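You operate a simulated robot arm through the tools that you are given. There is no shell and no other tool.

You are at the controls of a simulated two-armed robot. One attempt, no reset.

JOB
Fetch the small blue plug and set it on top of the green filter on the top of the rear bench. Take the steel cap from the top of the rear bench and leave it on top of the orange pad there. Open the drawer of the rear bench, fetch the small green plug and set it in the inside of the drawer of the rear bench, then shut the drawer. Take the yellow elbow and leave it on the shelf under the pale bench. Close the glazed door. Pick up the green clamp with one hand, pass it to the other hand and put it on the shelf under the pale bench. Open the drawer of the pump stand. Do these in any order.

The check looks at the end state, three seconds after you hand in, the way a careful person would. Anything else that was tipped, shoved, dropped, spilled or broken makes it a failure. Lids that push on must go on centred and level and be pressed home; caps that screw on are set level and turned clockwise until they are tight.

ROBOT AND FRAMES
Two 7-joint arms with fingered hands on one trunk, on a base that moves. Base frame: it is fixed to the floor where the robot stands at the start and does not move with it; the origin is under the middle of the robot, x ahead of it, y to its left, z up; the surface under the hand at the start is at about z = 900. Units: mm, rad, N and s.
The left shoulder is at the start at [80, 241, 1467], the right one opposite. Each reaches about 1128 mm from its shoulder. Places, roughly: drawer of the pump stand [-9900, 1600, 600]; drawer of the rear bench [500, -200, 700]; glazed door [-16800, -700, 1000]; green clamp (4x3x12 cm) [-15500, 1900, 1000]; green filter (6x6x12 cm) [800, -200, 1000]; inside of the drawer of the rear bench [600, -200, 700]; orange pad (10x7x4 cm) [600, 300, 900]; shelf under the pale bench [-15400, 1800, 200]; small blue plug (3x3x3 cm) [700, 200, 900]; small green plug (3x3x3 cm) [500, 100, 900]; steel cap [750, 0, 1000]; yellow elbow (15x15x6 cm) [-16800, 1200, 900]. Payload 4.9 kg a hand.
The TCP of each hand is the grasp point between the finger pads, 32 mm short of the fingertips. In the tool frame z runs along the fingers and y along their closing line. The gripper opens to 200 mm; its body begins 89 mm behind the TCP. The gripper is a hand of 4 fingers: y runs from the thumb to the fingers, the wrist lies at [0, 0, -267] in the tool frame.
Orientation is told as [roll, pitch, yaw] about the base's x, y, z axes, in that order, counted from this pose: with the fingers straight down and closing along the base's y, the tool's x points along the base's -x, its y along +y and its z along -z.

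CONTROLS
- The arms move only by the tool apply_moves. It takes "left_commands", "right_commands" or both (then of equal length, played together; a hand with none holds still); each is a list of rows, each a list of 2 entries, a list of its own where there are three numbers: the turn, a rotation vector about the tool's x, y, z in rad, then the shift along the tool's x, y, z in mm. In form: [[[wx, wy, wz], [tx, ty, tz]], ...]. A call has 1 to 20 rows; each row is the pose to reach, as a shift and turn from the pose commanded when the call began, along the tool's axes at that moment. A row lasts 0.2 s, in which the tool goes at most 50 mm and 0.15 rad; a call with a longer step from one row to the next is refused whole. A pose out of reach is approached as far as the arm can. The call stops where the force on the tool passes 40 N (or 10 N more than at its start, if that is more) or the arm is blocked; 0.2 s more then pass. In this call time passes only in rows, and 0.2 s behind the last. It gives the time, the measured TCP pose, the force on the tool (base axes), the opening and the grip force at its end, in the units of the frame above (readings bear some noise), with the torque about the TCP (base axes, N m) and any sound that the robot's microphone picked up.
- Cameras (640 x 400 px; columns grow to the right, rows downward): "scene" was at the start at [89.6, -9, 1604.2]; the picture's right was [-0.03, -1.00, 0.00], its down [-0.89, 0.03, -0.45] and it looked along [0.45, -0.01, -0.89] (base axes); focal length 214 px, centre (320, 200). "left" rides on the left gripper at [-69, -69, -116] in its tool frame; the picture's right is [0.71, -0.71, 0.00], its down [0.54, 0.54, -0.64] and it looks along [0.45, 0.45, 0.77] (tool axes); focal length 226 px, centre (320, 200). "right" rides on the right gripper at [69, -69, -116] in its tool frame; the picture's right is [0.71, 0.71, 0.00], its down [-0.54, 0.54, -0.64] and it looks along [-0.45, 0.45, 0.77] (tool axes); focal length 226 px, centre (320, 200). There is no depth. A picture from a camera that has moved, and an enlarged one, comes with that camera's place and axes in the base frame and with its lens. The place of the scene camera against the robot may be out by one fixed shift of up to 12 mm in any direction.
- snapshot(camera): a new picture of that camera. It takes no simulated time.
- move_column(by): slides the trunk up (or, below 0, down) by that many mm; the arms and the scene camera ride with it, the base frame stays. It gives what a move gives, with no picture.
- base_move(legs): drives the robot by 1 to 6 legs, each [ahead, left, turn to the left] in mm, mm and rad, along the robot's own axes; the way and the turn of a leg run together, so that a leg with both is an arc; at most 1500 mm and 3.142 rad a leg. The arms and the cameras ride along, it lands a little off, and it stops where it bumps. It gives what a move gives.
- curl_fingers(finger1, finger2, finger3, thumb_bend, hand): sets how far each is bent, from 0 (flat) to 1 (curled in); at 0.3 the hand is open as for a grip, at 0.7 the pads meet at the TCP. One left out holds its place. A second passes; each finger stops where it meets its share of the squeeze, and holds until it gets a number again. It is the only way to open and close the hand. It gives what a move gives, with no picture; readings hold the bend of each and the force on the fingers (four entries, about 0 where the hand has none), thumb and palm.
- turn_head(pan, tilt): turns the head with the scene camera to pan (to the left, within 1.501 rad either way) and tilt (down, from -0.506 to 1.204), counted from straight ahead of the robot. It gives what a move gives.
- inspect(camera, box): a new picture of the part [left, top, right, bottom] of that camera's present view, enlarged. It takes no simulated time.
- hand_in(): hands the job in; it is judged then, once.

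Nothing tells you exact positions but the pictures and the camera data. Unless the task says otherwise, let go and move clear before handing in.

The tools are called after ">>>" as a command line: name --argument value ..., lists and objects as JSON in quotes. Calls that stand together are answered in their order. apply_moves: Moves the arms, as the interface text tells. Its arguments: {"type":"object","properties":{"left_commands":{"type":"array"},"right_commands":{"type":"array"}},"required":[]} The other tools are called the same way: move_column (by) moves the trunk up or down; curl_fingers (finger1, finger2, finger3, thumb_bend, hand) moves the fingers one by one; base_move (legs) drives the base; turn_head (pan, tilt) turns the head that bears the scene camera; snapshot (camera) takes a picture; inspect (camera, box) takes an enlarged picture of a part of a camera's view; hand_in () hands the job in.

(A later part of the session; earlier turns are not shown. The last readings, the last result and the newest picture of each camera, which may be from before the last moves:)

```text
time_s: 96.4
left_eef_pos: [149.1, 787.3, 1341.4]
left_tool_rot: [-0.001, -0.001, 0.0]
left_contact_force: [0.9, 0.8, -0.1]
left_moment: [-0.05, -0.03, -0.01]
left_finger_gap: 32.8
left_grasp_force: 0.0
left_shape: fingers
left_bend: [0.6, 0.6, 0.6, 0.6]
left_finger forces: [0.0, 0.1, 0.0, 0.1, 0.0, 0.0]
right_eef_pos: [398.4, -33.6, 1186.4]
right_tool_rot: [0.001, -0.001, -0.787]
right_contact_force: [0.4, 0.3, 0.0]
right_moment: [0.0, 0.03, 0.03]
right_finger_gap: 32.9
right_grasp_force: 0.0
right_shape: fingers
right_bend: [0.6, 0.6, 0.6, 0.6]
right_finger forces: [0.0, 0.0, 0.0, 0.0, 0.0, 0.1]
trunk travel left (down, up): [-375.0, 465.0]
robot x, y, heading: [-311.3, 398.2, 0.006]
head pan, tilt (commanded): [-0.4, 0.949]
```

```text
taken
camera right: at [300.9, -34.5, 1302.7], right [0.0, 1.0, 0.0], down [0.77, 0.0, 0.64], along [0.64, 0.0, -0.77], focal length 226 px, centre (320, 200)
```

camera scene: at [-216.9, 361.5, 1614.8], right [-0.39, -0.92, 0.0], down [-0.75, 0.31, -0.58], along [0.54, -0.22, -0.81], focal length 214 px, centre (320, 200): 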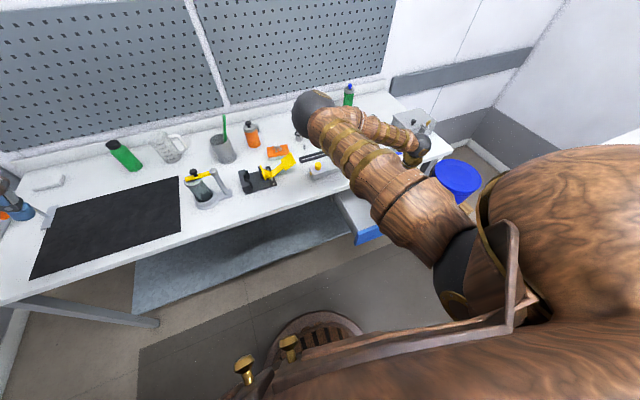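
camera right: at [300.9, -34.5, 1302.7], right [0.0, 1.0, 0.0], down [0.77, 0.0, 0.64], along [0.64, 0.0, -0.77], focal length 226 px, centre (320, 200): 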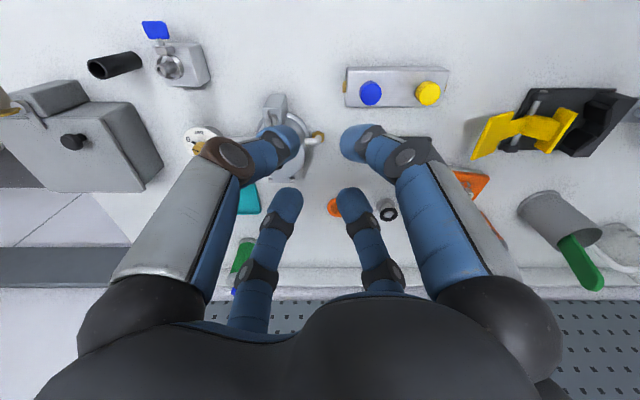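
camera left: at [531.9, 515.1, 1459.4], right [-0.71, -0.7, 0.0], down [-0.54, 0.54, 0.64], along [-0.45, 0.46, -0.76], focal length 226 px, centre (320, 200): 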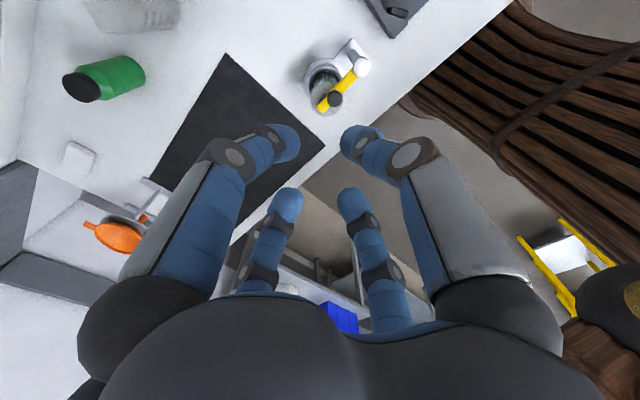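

>>> base_move --legs '[[-480, -147, 0]]'

>>> curl_fingers --hand "right" --finger1 0.5 --finger2 0.5 --finger3 0.5 --thumb_bend 0.5

>>> apply_moves --right_commands '[[[-0.089, -0.089, 0], [2, 1, 42]], [[-0.178, -0.178, 0], [4, 2, 84]], [[-0.267, -0.267, 0], [6, 3, 126]], [[-0.356, -0.356, 0], [8, 4, 168]], [[-0.444, -0.444, 0], [10, 5, 210]], [[-0.533, -0.533, 0], [12, 5, 252]], [[-0.622, -0.622, 0], [14, 6, 294]], [[-0.711, -0.711, 0], [14, 6, 336]]]'

>>> snapshot --camera "right"

```text
time_s: 99.4
left_eef_pos: [-335.4, 641.3, 1342.9]
left_tool_rot: [-0.001, 0.002, 0.0]
left_contact_force: [-0.1, 1.3, -1.2]
left_moment: [0.0, 0.02, 0.01]
left_finger_gap: 33.0
left_grasp_force: 0.0
left_shape: fingers
left_bend: [0.6, 0.6, 0.6, 0.6]
left_finger forces: [0.0, 0.1, 0.0, 0.0, 0.1, 0.0]
right_eef_pos: [-86.9, -180.2, 1186.0]
right_tool_rot: [0.001, -0.001, -0.788]
right_contact_force: [-0.8, 0.3, -0.1]
right_moment: [0.01, 0.0, 0.01]
right_finger_gap: 32.9
right_grasp_force: 0.1
right_shape: fingers
right_bend: [0.6, 0.6, 0.6, 0.6]
right_finger forces: [0.1, 0.0, 0.1, 0.1, 0.0, 0.0]
trunk travel left (down, up): [-375.0, 465.0]
robot x, y, heading: [-797.7, 249.3, 0.002]
head pan, tilt (commanded): [-0.4, 0.949]
```

```text
time_s: 100.4
left_eef_pos: [-337.6, 641.1, 1341.9]
left_tool_rot: [0.0, 0.001, 0.001]
left_contact_force: [0.2, -0.3, -0.3]
left_moment: [-0.02, 0.03, -0.01]
left_finger_gap: 32.9
left_grasp_force: 0.2
left_shape: fingers
left_bend: [0.6, 0.6, 0.6, 0.6]
left_finger forces: [0.0, 0.0, 0.0, 0.0, 0.0, 0.0]
right_eef_pos: [-88.0, -179.0, 1187.6]
right_tool_rot: [0.002, -0.001, -0.787]
right_contact_force: [-1.2, -0.7, -0.5]
right_moment: [0.01, 0.0, 0.0]
right_finger_gap: 68.8
right_grasp_force: 0.0
right_shape: fingers
right_bend: [0.5, 0.5, 0.5, 0.5]
right_finger forces: [0.0, 0.1, 0.0, 0.1, 0.1, 0.0]
trunk travel left (down, up): [-375.0, 465.0]
robot x, y, heading: [-797.3, 250.7, 0.004]
head pan, tilt (commanded): [-0.4, 0.949]
```

```text
time_s: 102.2
left_eef_pos: [-334.1, 638.1, 1342.2]
left_tool_rot: [0.001, 0.002, -0.002]
left_contact_force: [0.9, -0.6, -0.1]
left_moment: [0.09, 0.1, -0.02]
left_finger_gap: 32.9
left_grasp_force: 0.0
left_shape: fingers
left_bend: [0.6, 0.6, 0.6, 0.6]
left_finger forces: [0.1, 0.1, 0.1, 0.0, 0.1, 0.1]
right_eef_pos: [-88.1, -186.1, 863.9]
right_tool_rot: [0.834, -0.624, -1.064]
right_contact_force: [-0.1, -1.8, 0.1]
right_moment: [0.12, -0.06, 0.1]
right_finger_gap: 69.4
right_grasp_force: 0.2
right_shape: fingers
right_bend: [0.5, 0.5, 0.5, 0.5]
right_finger forces: [0.1, 0.1, 0.0, 0.1, 0.0, 0.0]
right hand out of reach, approached as far as the arm can: row 8
trunk travel left (down, up): [-375.0, 465.0]
robot x, y, heading: [-800.3, 250.0, 0.001]
head pan, tilt (commanded): [-0.4, 0.949]
```

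```text
taken
camera right: at [-238.7, -189.7, 845.4], right [-0.01, 1.0, 0.01], down [-0.12, -0.01, 0.99], along [0.99, 0.01, 0.12], focal length 226 px, centre (320, 200)
```

right: 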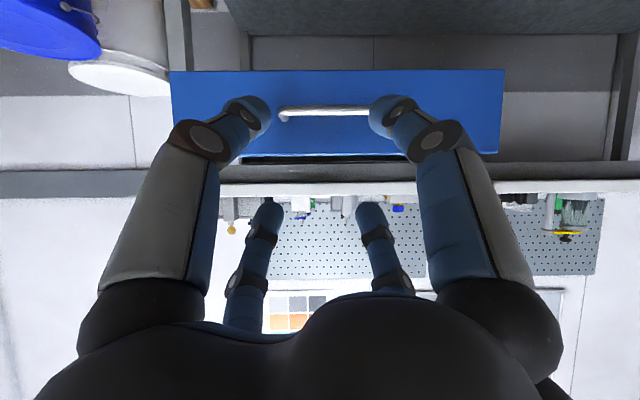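

>>> inspect --camera "right" --box '[260, 60, 400, 170]'

```text
3.64 times, centred on (330, 115) of right
camera zoom: at [-238.7, -189.7, 845.4], right [-0.01, 1.0, 0.01], down [-0.12, -0.01, 0.99], along [0.99, 0.01, 0.12], focal length 822 px, centre (284, 509)
```

zoom: 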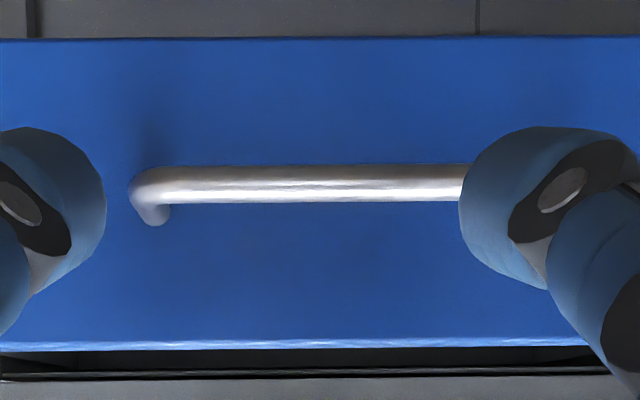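

The handle is about 168 mm ahead of the hand along the fingers. I will advance close to it, so that the spread fingertips can straddle the bar and push on the front.

>>> apply_moves --right_commands '[[[0, 0, 0], [6, 4, 36]], [[0, 0, 0], [12.5, 8, 73]], [[0, 0, 0], [19, 12, 109]]]'

>>> snapshot --camera "right"

```text
time_s: 103.0
left_eef_pos: [-336.0, 640.8, 1342.4]
left_tool_rot: [0.002, 0.001, -0.001]
left_contact_force: [0.1, -0.6, -0.3]
left_moment: [0.05, 0.0, 0.02]
left_finger_gap: 32.7
left_grasp_force: 0.0
left_shape: fingers
left_bend: [0.6, 0.6, 0.6, 0.6]
left_finger forces: [0.1, 0.0, 0.0, 0.1, 0.0, 0.0]
right_eef_pos: [7.2, -186.3, 814.1]
right_tool_rot: [0.828, -0.615, -1.053]
right_contact_force: [-0.1, -0.4, 0.6]
right_moment: [0.04, 0.0, 0.07]
right_finger_gap: 69.1
right_grasp_force: 0.0
right_shape: fingers
right_bend: [0.5, 0.5, 0.5, 0.5]
right_finger forces: [0.0, 0.0, 0.0, 0.1, 0.0, 0.0]
right hand out of reach, approached as far as the arm can: row 1, 2, 3
trunk travel left (down, up): [-375.0, 465.0]
robot x, y, heading: [-796.8, 249.4, 0.001]
head pan, tilt (commanded): [-0.4, 0.949]
```

```text
taken
camera right: at [-142.7, -189.4, 797.3], right [-0.02, 1.0, 0.02], down [-0.11, -0.02, 0.99], along [0.99, 0.02, 0.11], focal length 226 px, centre (320, 200)
```

right: 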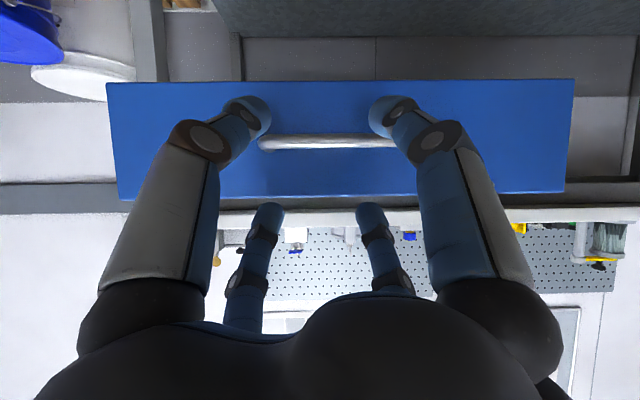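

>>> apply_moves --right_commands '[[[0, 0, 0], [7.6, -7.7, 7.1]], [[0, 0, 0], [15.2, -15.5, 14.2]]]'

>>> base_move --legs '[[0, 24, 0]]'

>>> snapshot --camera "right"

```text
time_s: 103.6
left_eef_pos: [-334.6, 639.9, 1341.4]
left_tool_rot: [0.003, 0.0, 0.001]
left_contact_force: [-1.0, -0.5, 1.1]
left_moment: [0.01, 0.02, 0.01]
left_finger_gap: 32.7
left_grasp_force: 0.0
left_shape: fingers
left_bend: [0.6, 0.6, 0.6, 0.6]
left_finger forces: [0.1, 0.0, 0.0, 0.0, 0.0, 0.0]
right_eef_pos: [12.8, -201.7, 798.6]
right_tool_rot: [0.831, -0.621, -1.056]
right_contact_force: [-1.2, 0.0, 0.3]
right_moment: [-0.02, 0.0, 0.01]
right_finger_gap: 68.9
right_grasp_force: 0.0
right_shape: fingers
right_bend: [0.5, 0.5, 0.5, 0.5]
right_finger forces: [0.0, 0.1, 0.0, 0.1, 0.0, 0.1]
right hand out of reach, approached as far as the arm can: row 1, 2
trunk travel left (down, up): [-375.0, 465.0]
robot x, y, heading: [-792.9, 250.5, 0.003]
head pan, tilt (commanded): [-0.4, 0.949]
```

```text
time_s: 104.4
left_eef_pos: [-336.4, 658.6, 1344.7]
left_tool_rot: [0.006, 0.0, -0.001]
left_contact_force: [-0.5, -0.8, 0.1]
left_moment: [0.09, 0.01, 0.01]
left_finger_gap: 32.8
left_grasp_force: 0.1
left_shape: fingers
left_bend: [0.6, 0.6, 0.6, 0.6]
left_finger forces: [0.0, 0.1, 0.1, 0.0, 0.0, 0.1]
right_eef_pos: [12.9, -181.9, 797.3]
right_tool_rot: [0.832, -0.619, -1.06]
right_contact_force: [0.7, -0.8, -0.1]
right_moment: [0.04, -0.03, 0.07]
right_finger_gap: 69.0
right_grasp_force: 0.0
right_shape: fingers
right_bend: [0.5, 0.5, 0.5, 0.5]
right_finger forces: [0.1, 0.1, 0.1, 0.0, 0.1, 0.0]
trunk travel left (down, up): [-375.0, 465.0]
robot x, y, heading: [-797.4, 276.3, -0.003]
head pan, tilt (commanded): [-0.4, 0.949]
```

```text
taken
camera right: at [-138.0, -184.5, 779.2], right [-0.01, 1.0, 0.02], down [-0.12, -0.02, 0.99], along [0.99, 0.01, 0.12], focal length 226 px, centre (320, 200)
```

right: 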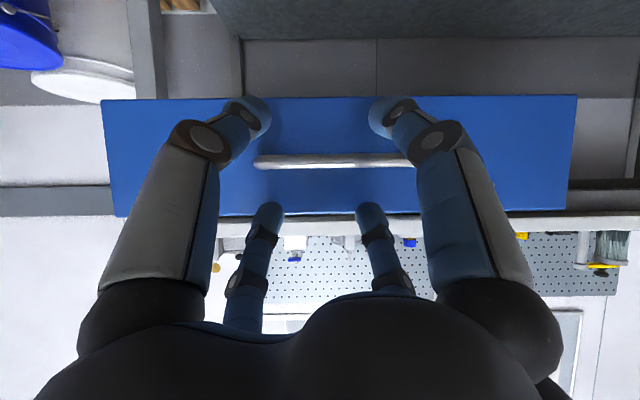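

>>> move_column --by -11

>>> base_move --legs '[[0, 18, 0], [25, 0, 0]]'

>>> snapshot --camera "right"

```text
time_s: 105.0
left_eef_pos: [-334.8, 661.9, 1331.4]
left_tool_rot: [0.003, 0.0, -0.003]
left_contact_force: [0.1, 0.1, -0.2]
left_moment: [0.05, 0.03, -0.01]
left_finger_gap: 32.6
left_grasp_force: 0.0
left_shape: fingers
left_bend: [0.6, 0.6, 0.6, 0.6]
left_finger forces: [0.1, 0.0, 0.0, 0.1, 0.0, 0.0]
right_eef_pos: [13.0, -180.7, 787.1]
right_tool_rot: [0.83, -0.622, -1.06]
right_contact_force: [-0.4, -0.9, -0.8]
right_moment: [0.02, 0.02, 0.01]
right_finger_gap: 69.2
right_grasp_force: 0.1
right_shape: fingers
right_bend: [0.5, 0.5, 0.5, 0.5]
right_finger forces: [0.1, 0.1, 0.1, 0.0, 0.1, 0.1]
trunk travel left (down, up): [-364.0, 476.0]
robot x, y, heading: [-798.2, 276.6, 0.003]
head pan, tilt (commanded): [-0.4, 0.949]
```

```text
time_s: 106.2
left_eef_pos: [-317.6, 684.9, 1333.5]
left_tool_rot: [0.0, -0.005, -0.001]
left_contact_force: [-1.2, 0.3, 0.0]
left_moment: [-0.03, -0.1, 0.0]
left_finger_gap: 33.1
left_grasp_force: 0.1
left_shape: fingers
left_bend: [0.6, 0.6, 0.6, 0.6]
left_finger forces: [0.0, 0.1, 0.0, 0.0, 0.1, 0.0]
right_eef_pos: [35.4, -158.4, 791.5]
right_tool_rot: [0.835, -0.624, -1.062]
right_contact_force: [-0.5, 1.1, 1.0]
right_moment: [-0.06, 0.03, -0.05]
right_finger_gap: 69.3
right_grasp_force: 0.2
right_shape: fingers
right_bend: [0.5, 0.5, 0.5, 0.5]
right_finger forces: [0.0, 0.1, 0.0, 0.0, 0.0, 0.1]
trunk travel left (down, up): [-364.0, 476.0]
robot x, y, heading: [-773.3, 294.1, 0.001]
head pan, tilt (commanded): [-0.4, 0.949]
```

```text
taken
camera right: at [-115.3, -161.2, 773.8], right [-0.01, 1.0, 0.01], down [-0.12, -0.01, 0.99], along [0.99, 0.01, 0.12], focal length 226 px, centre (320, 200)
```

right: 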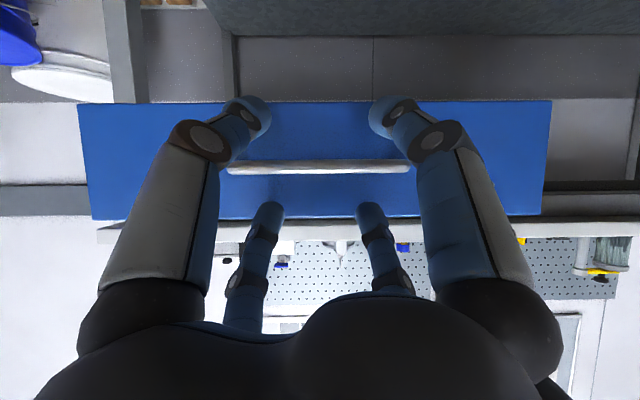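

The hand is lined up with the handle. I will now drive the base forward so the fingertips push the drawer in, in stages.

>>> base_move --legs '[[80, 0, 0]]'

>>> snapshot --camera "right"

```text
time_s: 107.2
left_eef_pos: [-235.4, 685.2, 1333.4]
left_tool_rot: [0.0, -0.001, 0.002]
left_contact_force: [-0.1, -0.3, 0.3]
left_moment: [-0.04, -0.05, -0.02]
left_finger_gap: 32.8
left_grasp_force: 0.1
left_shape: fingers
left_bend: [0.6, 0.6, 0.6, 0.6]
left_finger forces: [0.1, 0.0, 0.1, 0.0, 0.0, 0.0]
right_eef_pos: [116.6, -156.9, 791.7]
right_tool_rot: [0.834, -0.626, -1.059]
right_contact_force: [-0.6, -0.5, 0.5]
right_moment: [-0.01, -0.03, -0.03]
right_finger_gap: 69.3
right_grasp_force: 0.1
right_shape: fingers
right_bend: [0.5, 0.5, 0.5, 0.5]
right_finger forces: [0.1, 0.1, 0.0, 0.0, 0.1, 0.0]
trunk travel left (down, up): [-364.0, 476.0]
robot x, y, heading: [-692.3, 293.3, 0.003]
head pan, tilt (commanded): [-0.4, 0.949]
```

```text
taken
camera right: at [-33.9, -160.4, 772.4], right [-0.02, 1.0, 0.01], down [-0.12, -0.01, 0.99], along [0.99, 0.01, 0.12], focal length 226 px, centre (320, 200)
```

right: 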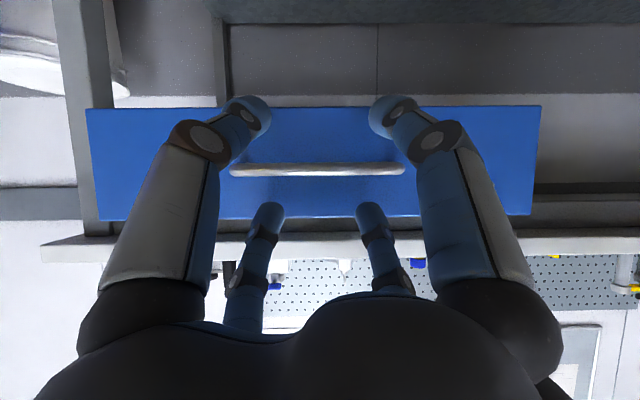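

>>> base_move --legs '[[90, 0, 0]]'

>>> snapshot --camera "right"

```text
time_s: 108.3
left_eef_pos: [-148.6, 685.6, 1332.6]
left_tool_rot: [0.002, -0.003, 0.001]
left_contact_force: [0.0, -0.1, -0.7]
left_moment: [0.0, -0.03, 0.03]
left_finger_gap: 32.9
left_grasp_force: 0.1
left_shape: fingers
left_bend: [0.6, 0.6, 0.6, 0.6]
left_finger forces: [0.0, 0.0, 0.0, 0.1, 0.0, 0.0]
right_eef_pos: [204.6, -155.7, 790.0]
right_tool_rot: [0.832, -0.623, -1.058]
right_contact_force: [-0.5, 0.0, 0.1]
right_moment: [-0.02, 0.0, -0.02]
right_finger_gap: 69.0
right_grasp_force: 0.0
right_shape: fingers
right_bend: [0.5, 0.5, 0.5, 0.5]
right_finger forces: [0.0, 0.0, 0.0, 0.0, 0.0, 0.0]
trunk travel left (down, up): [-364.0, 476.0]
robot x, y, heading: [-602.5, 295.8, 0.007]
head pan, tilt (commanded): [-0.4, 0.949]
```

```text
taken
camera right: at [53.9, -159.5, 772.3], right [-0.02, 1.0, 0.01], down [-0.12, -0.01, 0.99], along [0.99, 0.02, 0.12], focal length 226 px, centre (320, 200)
```

right: 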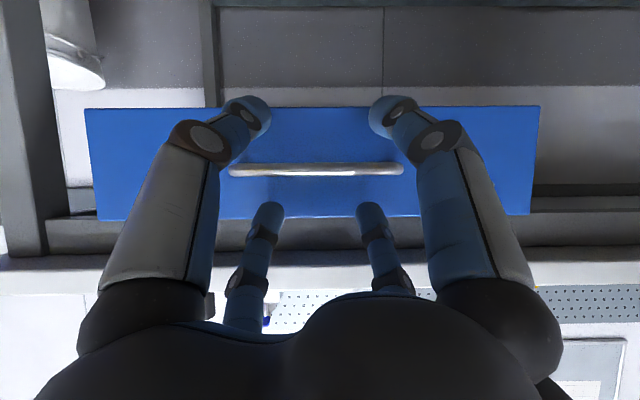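

>>> base_move --legs '[[45, 0, 0]]'

>>> base_move --legs '[[20, 0, 0]]'

>>> snapshot --camera "right"

>>> snapshot --camera "scene"

```text
time_s: 109.2
left_eef_pos: [-108.4, 687.2, 1334.4]
left_tool_rot: [0.003, -0.005, 0.004]
left_contact_force: [-1.9, 0.6, -0.8]
left_moment: [0.01, -0.09, 0.0]
left_finger_gap: 33.1
left_grasp_force: 0.1
left_shape: fingers
left_bend: [0.6, 0.6, 0.6, 0.6]
left_finger forces: [0.0, 0.0, 0.0, 0.1, 0.1, 0.1]
right_eef_pos: [246.9, -155.2, 792.9]
right_tool_rot: [0.834, -0.625, -1.058]
right_contact_force: [-0.1, 0.2, -0.1]
right_moment: [-0.01, 0.03, 0.0]
right_finger_gap: 69.4
right_grasp_force: 0.1
right_shape: fingers
right_bend: [0.5, 0.5, 0.5, 0.5]
right_finger forces: [0.1, 0.0, 0.0, 0.0, 0.1, 0.0]
trunk travel left (down, up): [-364.0, 476.0]
robot x, y, heading: [-562.9, 295.0, 0.004]
head pan, tilt (commanded): [-0.4, 0.949]
```

```text
time_s: 110.0
left_eef_pos: [-85.7, 686.4, 1333.0]
left_tool_rot: [0.002, -0.003, 0.006]
left_contact_force: [-0.6, 0.8, -1.0]
left_moment: [0.01, 0.02, -0.02]
left_finger_gap: 32.7
left_grasp_force: 0.0
left_shape: fingers
left_bend: [0.6, 0.6, 0.6, 0.6]
left_finger forces: [0.0, 0.0, 0.0, 0.0, 0.0, 0.1]
right_eef_pos: [269.4, -154.5, 790.3]
right_tool_rot: [0.832, -0.622, -1.055]
right_contact_force: [-10.7, 0.0, 4.9]
right_moment: [-0.04, -0.42, -0.04]
right_finger_gap: 69.5
right_grasp_force: 5.3
right_shape: fingers
right_bend: [0.5, 0.5, 0.51, 0.5]
right_finger forces: [0.0, 4.4, 6.4, 0.0, 0.0, 0.0]
trunk travel left (down, up): [-364.0, 476.0]
robot x, y, heading: [-544.0, 297.7, 0.008]
head pan, tilt (commanded): [-0.4, 0.949]
```

```text
taken
camera right: at [118.1, -158.5, 771.7], right [-0.02, 1.0, 0.01], down [-0.12, -0.01, 0.99], along [0.99, 0.02, 0.12], focal length 226 px, centre (320, 200)
```

right: 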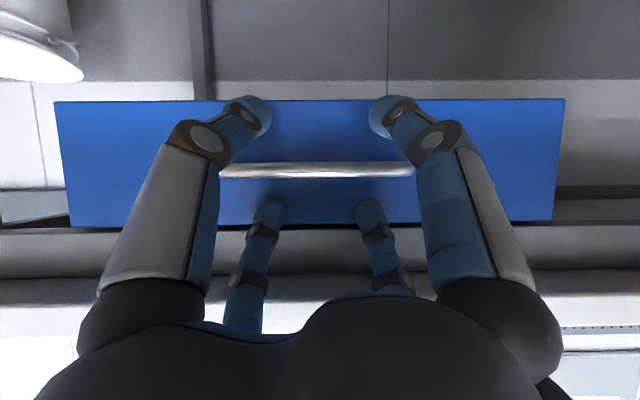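

```text
taken
camera scene: at [-450.9, 260.6, 1604.0], right [-0.38, -0.92, 0.0], down [-0.75, 0.31, -0.58], along [0.54, -0.22, -0.81], focal length 214 px, centre (320, 200)
```

scene: 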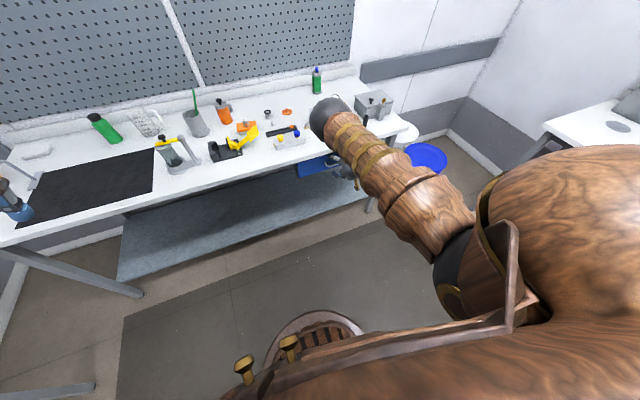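

>>> base_move --legs '[[10, 0, 0]]'

>>> snapshot --camera "right"

```text
time_s: 110.8
left_eef_pos: [-78.2, 687.0, 1332.5]
left_tool_rot: [0.001, -0.004, 0.004]
left_contact_force: [0.5, 0.7, 0.3]
left_moment: [0.01, 0.0, -0.03]
left_finger_gap: 32.8
left_grasp_force: 0.0
left_shape: fingers
left_bend: [0.6, 0.6, 0.6, 0.6]
left_finger forces: [0.0, 0.0, 0.0, 0.0, 0.0, 0.1]
right_eef_pos: [275.4, -157.1, 789.8]
right_tool_rot: [0.829, -0.623, -1.058]
right_contact_force: [-31.2, -0.2, 8.1]
right_moment: [0.04, -0.67, 0.1]
right_finger_gap: 69.3
right_grasp_force: 16.1
right_shape: fingers
right_bend: [0.5, 0.52, 0.52, 0.5]
right_finger forces: [0.0, 16.4, 15.5, 0.0, 0.1, 0.1]
trunk travel left (down, up): [-364.0, 476.0]
robot x, y, heading: [-530.8, 297.8, 0.002]
head pan, tilt (commanded): [-0.4, 0.949]
```

```text
taken
camera right: at [124.9, -159.7, 771.9], right [-0.02, 1.0, 0.01], down [-0.12, -0.01, 0.99], along [0.99, 0.01, 0.12], focal length 226 px, centre (320, 200)
```

right: 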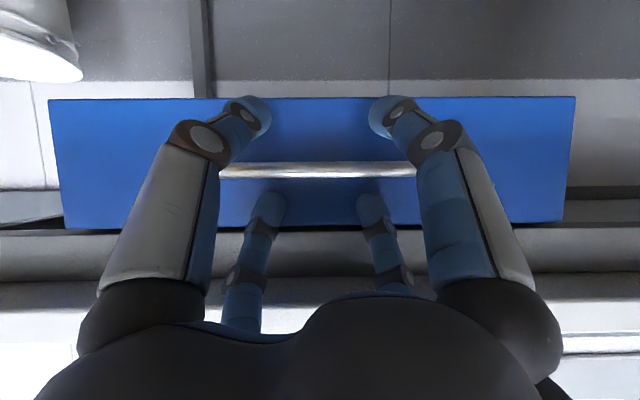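

The force rose to 31 N with no more travel, so the drawer is shut. I will back off and verify it.

>>> base_move --legs '[[-200, 0, 0]]'

>>> snapshot --camera "right"

>>> inspect --camera "scene" --box '[180, 60, 400, 200]'

```text
time_s: 112.4
left_eef_pos: [-275.7, 688.8, 1331.3]
left_tool_rot: [0.002, 0.0, 0.009]
left_contact_force: [0.7, -0.2, 0.4]
left_moment: [-0.01, 0.03, -0.03]
left_finger_gap: 32.7
left_grasp_force: 0.0
left_shape: fingers
left_bend: [0.6, 0.6, 0.6, 0.6]
left_finger forces: [0.0, 0.0, 0.0, 0.0, 0.0, 0.0]
right_eef_pos: [78.5, -154.6, 785.1]
right_tool_rot: [0.827, -0.622, -1.05]
right_contact_force: [0.9, 0.4, 0.0]
right_moment: [0.0, 0.01, 0.01]
right_finger_gap: 69.2
right_grasp_force: 0.0
right_shape: fingers
right_bend: [0.5, 0.5, 0.5, 0.5]
right_finger forces: [0.1, 0.1, 0.1, 0.1, 0.0, 0.0]
trunk travel left (down, up): [-364.0, 476.0]
robot x, y, heading: [-735.3, 295.9, 0.007]
head pan, tilt (commanded): [-0.4, 0.949]
```

```text
taken
camera right: at [-72.0, -158.5, 768.7], right [-0.02, 1.0, 0.01], down [-0.11, -0.01, 0.99], along [0.99, 0.02, 0.11], focal length 226 px, centre (320, 200)
```

right: 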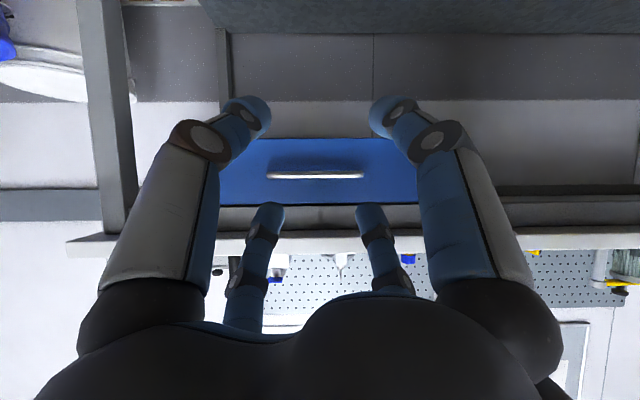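

```text
2.86 times, centred on (290, 130) of scene
camera zoom: at [-638.2, 259.3, 1603.5], right [-0.38, -0.92, 0.0], down [-0.75, 0.31, -0.58], along [0.54, -0.22, -0.81], focal length 613 px, centre (406, 400)
```

zoom: 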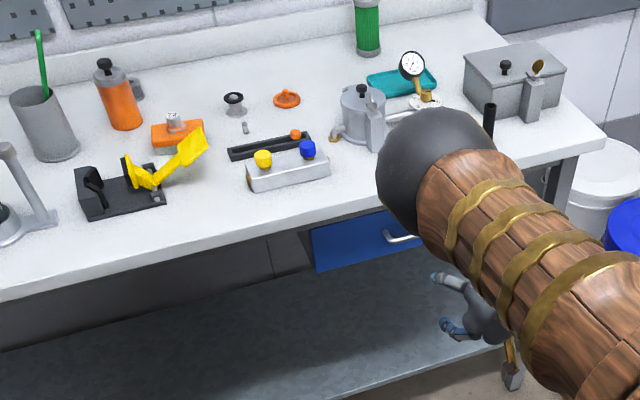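

The rear-bench jobs are done: blue plug on the filter, cap on the pad, drawer shut with the green plug inside. I will now fold the right hand back to a travel pose and look around for the way to the pump stand.

>>> apply_moves --right_commands '[[[0.089, 0.089, 0], [-24, 25, -23]], [[0.178, 0.178, 0], [-48, 49, -45]], [[0.267, 0.267, 0], [-72, 74, -68]], [[0.356, 0.356, 0], [-96, 98, -90]], [[0.444, 0.444, 0], [-120, 123, -113]], [[0.533, 0.533, 0], [-144, 148, -135]], [[0.622, 0.622, 0], [-168, 172, -158]], [[0.711, 0.711, 0], [-192, 197, -180]]]'

>>> turn_head --pan 0.0 --tilt 0.5

>>> snapshot --camera "scene"

```text
time_s: 114.2
left_eef_pos: [-277.3, 686.8, 1331.1]
left_tool_rot: [0.002, -0.001, 0.008]
left_contact_force: [0.6, -0.7, -0.2]
left_moment: [-0.01, 0.03, -0.01]
left_finger_gap: 32.8
left_grasp_force: 0.1
left_shape: fingers
left_bend: [0.6, 0.6, 0.6, 0.6]
left_finger forces: [0.0, 0.1, 0.0, 0.0, 0.0, 0.1]
right_eef_pos: [76.2, -156.5, 1116.9]
right_tool_rot: [-0.008, 0.023, -0.766]
right_contact_force: [0.1, -0.1, 0.2]
right_moment: [0.01, 0.04, 0.01]
right_finger_gap: 69.3
right_grasp_force: 0.0
right_shape: fingers
right_bend: [0.5, 0.5, 0.5, 0.5]
right_finger forces: [0.0, 0.0, 0.0, 0.0, 0.0, 0.1]
trunk travel left (down, up): [-364.0, 476.0]
robot x, y, heading: [-735.4, 295.8, 0.011]
head pan, tilt (commanded): [-0.4, 0.949]
```

```text
time_s: 115.1
left_eef_pos: [-277.4, 686.8, 1331.5]
left_tool_rot: [0.001, 0.0, 0.01]
left_contact_force: [0.4, -0.4, 0.4]
left_moment: [0.01, -0.01, 0.02]
left_finger_gap: 32.8
left_grasp_force: 0.1
left_shape: fingers
left_bend: [0.6, 0.6, 0.6, 0.6]
left_finger forces: [0.1, 0.0, 0.1, 0.0, 0.0, 0.1]
right_eef_pos: [76.6, -155.3, 1117.5]
right_tool_rot: [-0.005, 0.019, -0.768]
right_contact_force: [0.4, -0.3, 0.4]
right_moment: [-0.02, -0.02, -0.03]
right_finger_gap: 69.3
right_grasp_force: 0.2
right_shape: fingers
right_bend: [0.5, 0.5, 0.5, 0.5]
right_finger forces: [0.1, 0.1, 0.0, 0.0, 0.0, 0.0]
trunk travel left (down, up): [-364.0, 476.0]
robot x, y, heading: [-733.9, 294.2, 0.011]
head pan, tilt (commanded): [0.0, 0.499]
```

```text
taken
camera scene: at [-616.9, 288.1, 1641.2], right [0.01, -1.0, 0.0], down [-0.48, 0.0, -0.88], along [0.88, 0.01, -0.48], focal length 214 px, centre (320, 200)
```

scene: 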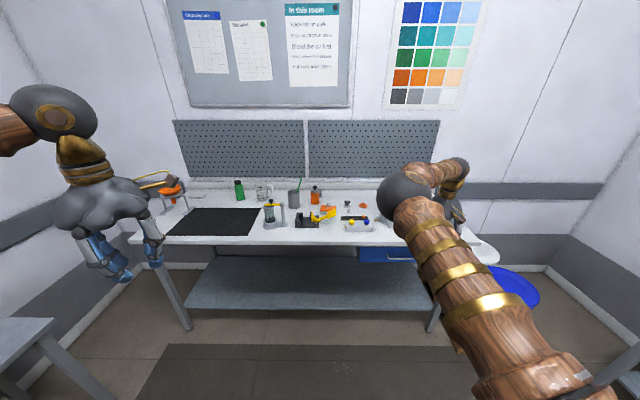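

There are notices on the board behind the bench; I will read them, since they may say something about the equipment here.

>>> inspect --camera "scene" --box '[275, 0, 350, 95]'

>>> inspect --camera "scene" --box '[175, 5, 280, 95]'

>>> inspect --camera "scene" --box '[230, 170, 460, 270]'

```text
4.21 times, centred on (312, 48) of scene
camera zoom: at [-616.9, 288.1, 1641.2], right [0.01, -1.0, 0.0], down [-0.48, 0.0, -0.88], along [0.88, 0.01, -0.48], focal length 903 px, centre (352, 842)
```

zoom: 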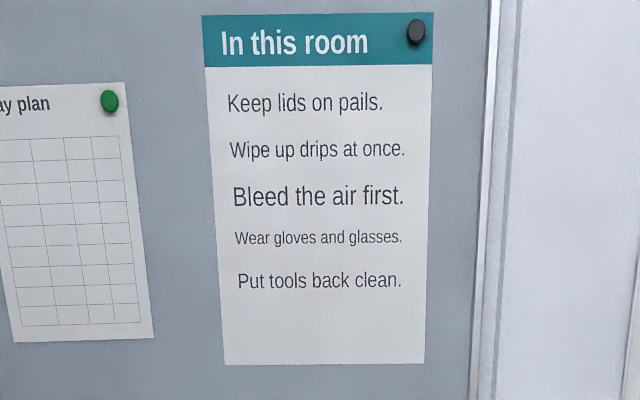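

```text
4.44 times, centred on (228, 50) of scene
camera zoom: at [-616.9, 288.1, 1641.2], right [0.01, -1.0, 0.0], down [-0.48, 0.0, -0.88], along [0.88, 0.01, -0.48], focal length 953 px, centre (731, 867)
```

zoom: 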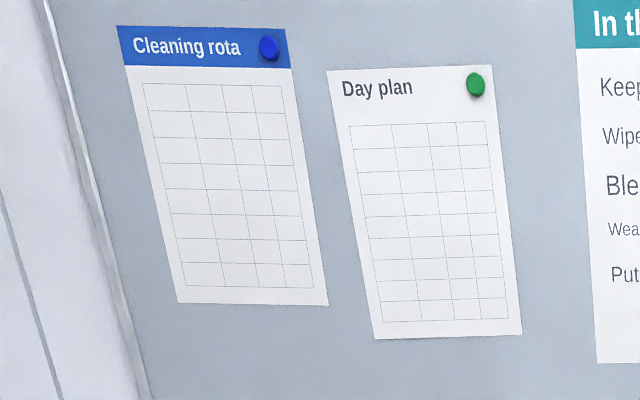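

```text
2.78 times, centred on (345, 220) of scene
camera zoom: at [-616.9, 288.1, 1641.2], right [0.01, -1.0, 0.0], down [-0.48, 0.0, -0.88], along [0.88, 0.01, -0.48], focal length 597 px, centre (250, 144)
```

zoom: 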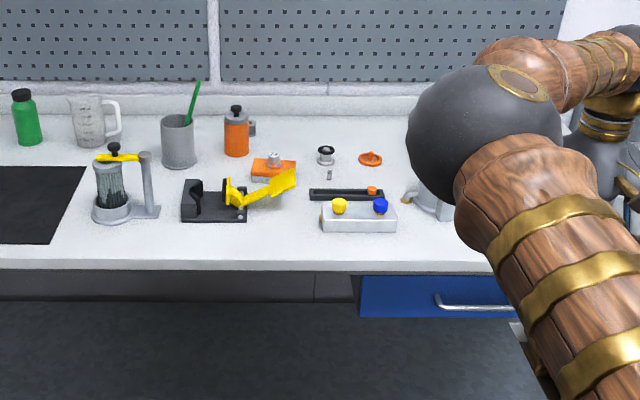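

Only general room rules there. I will zoom once more, side-on, at the cap on the pad and the black-ringed item.

>>> inspect --camera "scene" --box '[315, 195, 375, 235]'

>>> turn_head --pan 1.4 --tilt 0.4

>>> snapshot --camera "scene"

>>> turn_head --pan -1.4 --tilt 0.4

>>> snapshot --camera "scene"

```text
10.00 times, centred on (345, 215) of scene
camera zoom: at [-616.9, 288.1, 1641.2], right [0.01, -1.0, 0.0], down [-0.48, 0.0, -0.88], along [0.88, 0.01, -0.48], focal length 2145 px, centre (70, 50)
```

zoom: 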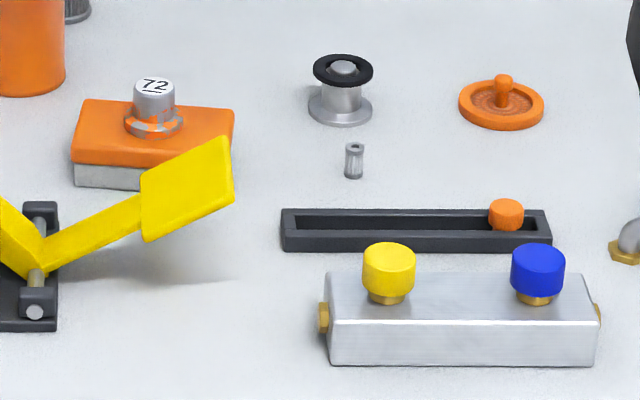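

```text
time_s: 116.6
left_eef_pos: [-277.1, 687.9, 1331.1]
left_tool_rot: [0.001, 0.001, 0.009]
left_contact_force: [-0.1, 1.1, 0.6]
left_moment: [0.02, -0.02, 0.01]
left_finger_gap: 33.0
left_grasp_force: 0.1
left_shape: fingers
left_bend: [0.6, 0.6, 0.6, 0.6]
left_finger forces: [0.0, 0.1, 0.0, 0.1, 0.1, 0.1]
right_eef_pos: [76.4, -154.8, 1116.5]
right_tool_rot: [-0.007, 0.018, -0.766]
right_contact_force: [-1.1, -0.7, 0.1]
right_moment: [0.02, 0.0, 0.01]
right_finger_gap: 68.9
right_grasp_force: 0.0
right_shape: fingers
right_bend: [0.5, 0.5, 0.5, 0.5]
right_finger forces: [0.0, 0.0, 0.1, 0.0, 0.0, 0.0]
trunk travel left (down, up): [-364.0, 476.0]
robot x, y, heading: [-732.5, 293.9, 0.012]
head pan, tilt (commanded): [1.4, 0.4]
```

```text
taken
camera scene: at [-692.8, 378.5, 1650.4], right [0.99, -0.16, 0.0], down [-0.06, -0.38, -0.92], along [0.15, 0.91, -0.39], focal length 214 px, centre (320, 200)
```

scene: 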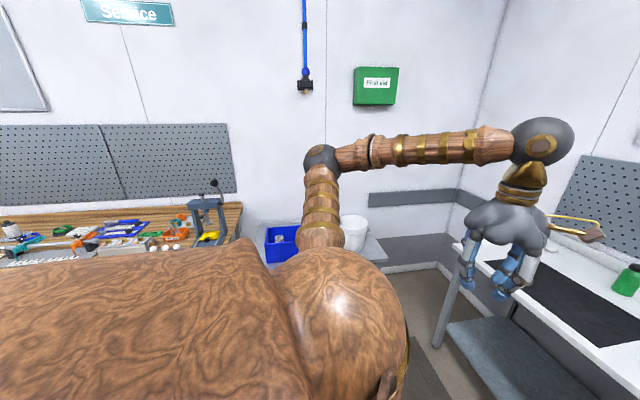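

```text
time_s: 119.1
left_eef_pos: [-277.5, 688.0, 1330.3]
left_tool_rot: [0.002, -0.001, 0.009]
left_contact_force: [-0.6, -0.4, 0.6]
left_moment: [-0.03, 0.0, 0.02]
left_finger_gap: 32.7
left_grasp_force: 0.0
left_shape: fingers
left_bend: [0.6, 0.6, 0.6, 0.6]
left_finger forces: [0.0, 0.0, 0.0, 0.1, 0.1, 0.1]
right_eef_pos: [76.9, -155.3, 1115.6]
right_tool_rot: [-0.005, 0.019, -0.765]
right_contact_force: [0.0, -0.3, -0.5]
right_moment: [0.02, -0.02, 0.0]
right_finger_gap: 69.2
right_grasp_force: 0.1
right_shape: fingers
right_bend: [0.5, 0.5, 0.5, 0.5]
right_finger forces: [0.0, 0.0, 0.1, 0.1, 0.0, 0.0]
trunk travel left (down, up): [-364.0, 476.0]
robot x, y, heading: [-736.1, 293.5, 0.013]
head pan, tilt (commanded): [-1.4, 0.4]
```

```text
taken
camera scene: at [-691.0, 196.0, 1650.4], right [-0.98, -0.18, 0.0], down [-0.07, 0.38, -0.92], along [0.17, -0.91, -0.39], focal length 214 px, centre (320, 200)
```

scene: 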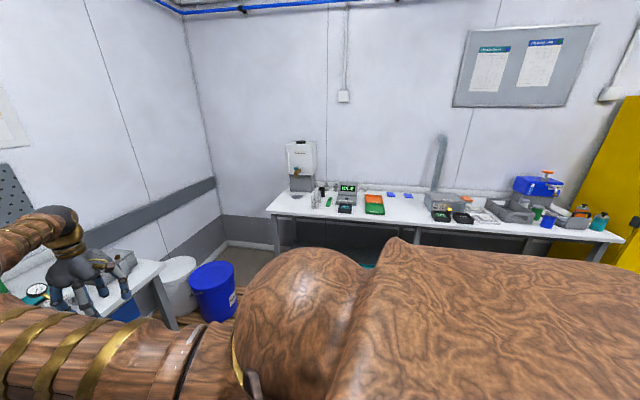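

The aisle between the side benches is about 2.7 m wide. I will retract the right hand, turn around to face down the room and look at the way ahead.

>>> apply_moves --right_commands '[[[0, 0, 0], [29, -28, 0]], [[0, 0, 0], [58, -56, 0]], [[0, 0, 0], [87, -83, 0]], [[0, 0, 0], [116, -111, 0]], [[0, 0, 0], [144, -139, 0]]]'

>>> base_move --legs '[[0, 0, 1.57]]'

>>> turn_head --pan 0.9 --tilt 0.35

>>> snapshot --camera "scene"

```text
time_s: 120.3
left_eef_pos: [-280.0, 687.2, 1332.9]
left_tool_rot: [0.001, -0.001, 0.009]
left_contact_force: [0.5, -0.2, 0.3]
left_moment: [-0.02, -0.03, -0.01]
left_finger_gap: 32.7
left_grasp_force: 0.1
left_shape: fingers
left_bend: [0.6, 0.6, 0.6, 0.6]
left_finger forces: [0.0, 0.1, 0.1, 0.0, 0.0, 0.1]
right_eef_pos: [-121.9, -154.6, 1119.7]
right_tool_rot: [-0.004, 0.019, -0.765]
right_contact_force: [-0.4, 0.7, -0.2]
right_moment: [0.01, -0.01, 0.0]
right_finger_gap: 69.4
right_grasp_force: 0.0
right_shape: fingers
right_bend: [0.5, 0.5, 0.5, 0.5]
right_finger forces: [0.0, 0.1, 0.0, 0.0, 0.0, 0.0]
trunk travel left (down, up): [-364.0, 476.0]
robot x, y, heading: [-737.9, 293.6, 0.008]
head pan, tilt (commanded): [-1.4, 0.4]
```

```text
time_s: 124.5
left_eef_pos: [-1123.1, 755.0, 1332.1]
left_tool_rot: [0.003, -0.001, 1.571]
left_contact_force: [0.2, 0.4, -0.7]
left_moment: [-0.01, 0.01, 0.01]
left_finger_gap: 33.0
left_grasp_force: 0.1
left_shape: fingers
left_bend: [0.6, 0.6, 0.6, 0.6]
left_finger forces: [0.1, 0.1, 0.0, 0.1, 0.0, 0.0]
right_eef_pos: [-280.5, 904.7, 1118.8]
right_tool_rot: [-0.004, 0.022, 0.798]
right_contact_force: [-0.4, -0.4, -1.0]
right_moment: [-0.02, -0.03, 0.04]
right_finger_gap: 69.0
right_grasp_force: 0.0
right_shape: fingers
right_bend: [0.5, 0.5, 0.5, 0.5]
right_finger forces: [0.1, 0.0, 0.0, 0.0, 0.1, 0.0]
trunk travel left (down, up): [-364.0, 476.0]
robot x, y, heading: [-730.2, 300.9, 1.575]
head pan, tilt (commanded): [-1.4, 0.4]
```

```text
time_s: 126.6
left_eef_pos: [-1124.1, 755.2, 1332.0]
left_tool_rot: [0.0, 0.001, 1.572]
left_contact_force: [-0.5, 0.7, -0.6]
left_moment: [-0.01, -0.01, -0.01]
left_finger_gap: 32.9
left_grasp_force: 0.0
left_shape: fingers
left_bend: [0.6, 0.6, 0.6, 0.6]
left_finger forces: [0.0, 0.0, 0.0, 0.0, 0.0, 0.0]
right_eef_pos: [-281.3, 904.7, 1118.5]
right_tool_rot: [-0.008, 0.019, 0.8]
right_contact_force: [-0.2, 0.2, 0.3]
right_moment: [-0.01, 0.01, 0.02]
right_finger_gap: 69.2
right_grasp_force: 0.1
right_shape: fingers
right_bend: [0.5, 0.5, 0.5, 0.5]
right_finger forces: [0.0, 0.1, 0.0, 0.0, 0.0, 0.1]
trunk travel left (down, up): [-364.0, 476.0]
robot x, y, heading: [-734.9, 293.6, 1.571]
head pan, tilt (commanded): [0.901, 0.351]
```

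```text
taken
camera scene: at [-811.4, 374.9, 1654.9], right [0.62, 0.78, 0.0], down [0.27, -0.21, -0.94], along [-0.74, 0.58, -0.34], focal length 214 px, centre (320, 200)
```

scene: 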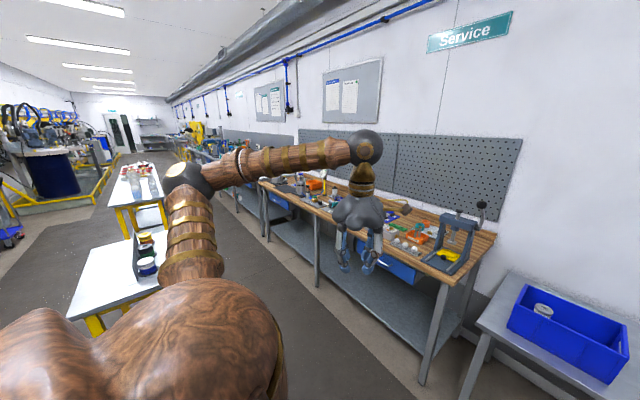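

It is a long hall with tables in the middle. I will finish the turn and look straight down it.

>>> base_move --legs '[[0, 0, 1.57]]'

>>> turn_head --pan 0.0 --tilt 0.3

>>> snapshot --camera "scene"

>>> inspect --camera "scene" --box '[200, 60, 440, 210]'

```text
time_s: 130.9
left_eef_pos: [-1188.5, -102.4, 1331.4]
left_tool_rot: [0.001, 0.0, -3.128]
left_contact_force: [-0.9, 0.9, 0.2]
left_moment: [0.02, 0.0, 0.04]
left_finger_gap: 32.8
left_grasp_force: 0.1
left_shape: fingers
left_bend: [0.6, 0.6, 0.6, 0.6]
left_finger forces: [0.1, 0.1, 0.0, 0.0, 0.1, 0.1]
right_eef_pos: [-1351.3, 738.7, 1118.7]
right_tool_rot: [-0.006, 0.022, 2.383]
right_contact_force: [-0.1, 0.5, -0.4]
right_moment: [-0.03, 0.01, 0.0]
right_finger_gap: 69.2
right_grasp_force: 0.1
right_shape: fingers
right_bend: [0.5, 0.5, 0.5, 0.5]
right_finger forces: [0.1, 0.0, 0.1, 0.1, 0.0, 0.1]
trunk travel left (down, up): [-364.0, 476.0]
robot x, y, heading: [-735.4, 293.9, -3.126]
head pan, tilt (commanded): [0.901, 0.351]
```

```text
time_s: 132.1
left_eef_pos: [-1189.0, -100.9, 1331.8]
left_tool_rot: [0.001, 0.001, -3.128]
left_contact_force: [0.1, -0.3, 0.9]
left_moment: [0.02, 0.03, 0.01]
left_finger_gap: 33.1
left_grasp_force: 0.0
left_shape: fingers
left_bend: [0.6, 0.6, 0.6, 0.6]
left_finger forces: [0.1, 0.0, 0.0, 0.0, 0.0, 0.0]
right_eef_pos: [-1351.2, 739.7, 1118.3]
right_tool_rot: [-0.005, 0.019, 2.383]
right_contact_force: [-0.5, 0.1, 0.7]
right_moment: [0.02, 0.03, 0.0]
right_finger_gap: 69.1
right_grasp_force: 0.0
right_shape: fingers
right_bend: [0.5, 0.5, 0.5, 0.5]
right_finger forces: [0.0, 0.1, 0.1, 0.1, 0.1, 0.1]
trunk travel left (down, up): [-364.0, 476.0]
robot x, y, heading: [-734.7, 295.5, -3.127]
head pan, tilt (commanded): [0.0, 0.3]
```

```text
taken
camera scene: at [-861.9, 284.6, 1659.7], right [-0.02, 1.0, 0.0], down [0.3, 0.0, -0.96], along [-0.96, -0.02, -0.3], focal length 214 px, centre (320, 200)
```

scene: 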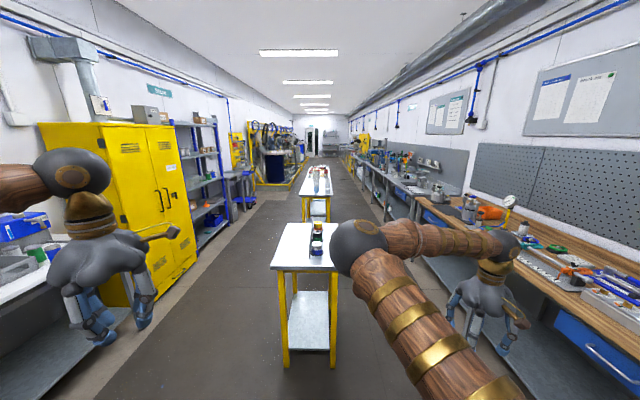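

```text
2.67 times, centred on (320, 135) of scene
camera zoom: at [-861.9, 284.6, 1659.7], right [-0.02, 1.0, 0.0], down [0.3, 0.0, -0.96], along [-0.96, -0.02, -0.3], focal length 572 px, centre (320, 373)
```

zoom: 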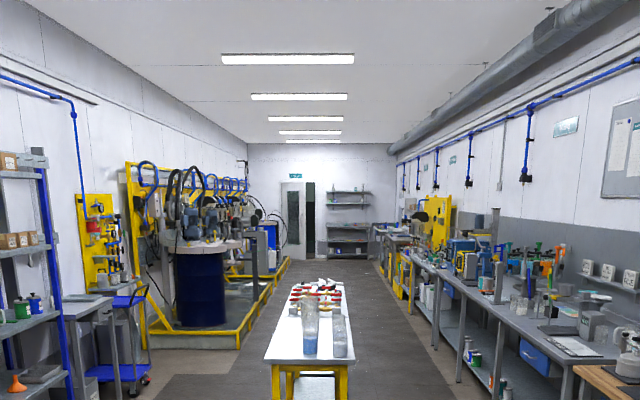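

I see the hall along -x: two yellow-legged tables stand on the centre line (about y from -40 to 400), cabinets and shelves on the left (y < -1390), benches on the right. I will raise the right hand and take the lane left of the tables at y ≈ -560.

>>> apply_moves --right_commands '[[[0, 0, 0], [0, 0, -45]], [[0, 0, 0], [0, 0, -90]], [[0, 0, 0], [0, 0, -135]], [[0, 0, 0], [0, 0, -180]]]'

>>> base_move --legs '[[0, 0, -0.014], [950, 855, 0]]'

>>> turn_head --pan 0.0 --tilt 0.45

>>> snapshot --camera "scene"

```text
time_s: 133.1
left_eef_pos: [-1188.6, -101.0, 1332.2]
left_tool_rot: [0.002, -0.001, -3.127]
left_contact_force: [0.8, -0.4, 0.8]
left_moment: [0.02, 0.0, 0.0]
left_finger_gap: 33.1
left_grasp_force: 0.2
left_shape: fingers
left_bend: [0.6, 0.6, 0.6, 0.6]
left_finger forces: [0.1, 0.0, 0.1, 0.0, 0.1, 0.0]
right_eef_pos: [-1352.6, 740.9, 1299.7]
right_tool_rot: [-0.005, 0.02, 2.381]
right_contact_force: [0.4, 0.2, 0.2]
right_moment: [0.02, -0.03, 0.03]
right_finger_gap: 69.1
right_grasp_force: 0.2
right_shape: fingers
right_bend: [0.5, 0.5, 0.5, 0.5]
right_finger forces: [0.0, 0.0, 0.0, 0.0, 0.0, 0.1]
trunk travel left (down, up): [-364.0, 476.0]
robot x, y, heading: [-736.8, 295.9, -3.123]
head pan, tilt (commanded): [0.0, 0.3]
```

```text
time_s: 139.8
left_eef_pos: [-2162.8, -927.8, 1330.7]
left_tool_rot: [0.001, -0.001, 3.113]
left_contact_force: [0.3, -0.6, 0.5]
left_moment: [-0.01, 0.02, 0.02]
left_finger_gap: 32.9
left_grasp_force: 0.0
left_shape: fingers
left_bend: [0.6, 0.6, 0.6, 0.6]
left_finger forces: [0.0, 0.1, 0.0, 0.1, 0.0, 0.0]
right_eef_pos: [-2291.8, -80.5, 1297.7]
right_tool_rot: [-0.005, 0.021, 2.342]
right_contact_force: [-0.3, 0.6, -0.1]
right_moment: [-0.01, -0.01, -0.04]
right_finger_gap: 69.4
right_grasp_force: 0.0
right_shape: fingers
right_bend: [0.5, 0.5, 0.5, 0.5]
right_finger forces: [0.0, 0.0, 0.1, 0.0, 0.1, 0.0]
trunk travel left (down, up): [-364.0, 476.0]
robot x, y, heading: [-1693.0, -547.5, 3.116]
head pan, tilt (commanded): [0.0, 0.3]
```

```text
time_s: 140.5
left_eef_pos: [-2163.0, -928.9, 1331.0]
left_tool_rot: [0.002, 0.0, 3.115]
left_contact_force: [0.5, 0.2, -0.4]
left_moment: [0.0, 0.0, 0.0]
left_finger_gap: 32.7
left_grasp_force: 0.1
left_shape: fingers
left_bend: [0.6, 0.6, 0.6, 0.6]
left_finger forces: [0.0, 0.1, 0.0, 0.0, 0.1, 0.0]
right_eef_pos: [-2292.2, -79.4, 1299.5]
right_tool_rot: [-0.004, 0.022, 2.341]
right_contact_force: [-0.4, -0.3, -0.1]
right_moment: [0.03, 0.03, 0.02]
right_finger_gap: 69.2
right_grasp_force: 0.1
right_shape: fingers
right_bend: [0.5, 0.5, 0.5, 0.5]
right_finger forces: [0.0, 0.0, 0.0, 0.0, 0.0, 0.0]
trunk travel left (down, up): [-364.0, 476.0]
robot x, y, heading: [-1690.1, -549.7, 3.12]
head pan, tilt (commanded): [0.0, 0.45]
```

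```text
taken
camera scene: at [-1817.4, -556.7, 1645.8], right [0.03, 1.0, 0.0], down [0.43, -0.01, -0.9], along [-0.9, 0.02, -0.44], focal length 214 px, centre (320, 200)
```

scene: 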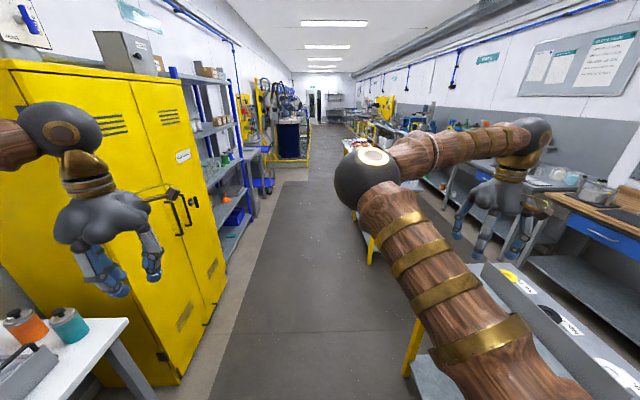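

The lane is clear up to the shelves and beyond. I will straighten the heading and drive ahead 3 m.

>>> base_move --legs '[[0, 0, 0.024], [1500, 0, 0], [1200, 0, 0]]'

>>> snapshot --camera "scene"

```text
time_s: 154.0
left_eef_pos: [-4833.9, -1037.9, 1331.8]
left_tool_rot: [0.002, -0.001, -3.088]
left_contact_force: [-0.1, -0.7, -0.3]
left_moment: [-0.02, -0.01, 0.01]
left_finger_gap: 33.0
left_grasp_force: 0.1
left_shape: fingers
left_bend: [0.6, 0.6, 0.6, 0.6]
left_finger forces: [0.0, 0.0, 0.0, 0.0, 0.0, 0.1]
right_eef_pos: [-5031.8, -201.8, 1300.0]
right_tool_rot: [-0.006, 0.018, 2.421]
right_contact_force: [0.1, -1.3, 0.1]
right_moment: [0.0, 0.05, 0.01]
right_finger_gap: 68.9
right_grasp_force: 0.0
right_shape: fingers
right_bend: [0.5, 0.5, 0.5, 0.5]
right_finger forces: [0.1, 0.0, 0.0, 0.1, 0.0, 0.0]
trunk travel left (down, up): [-364.0, 476.0]
robot x, y, heading: [-4392.3, -624.9, -3.09]
head pan, tilt (commanded): [0.0, 0.45]
```

```text
taken
camera scene: at [-4520.7, -638.4, 1645.8], right [-0.05, 1.0, 0.0], down [0.43, 0.02, -0.9], along [-0.9, -0.05, -0.44], focal length 214 px, centre (320, 200)
```

scene: 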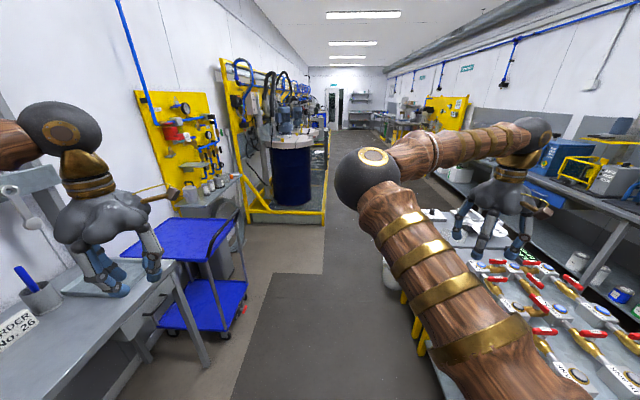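

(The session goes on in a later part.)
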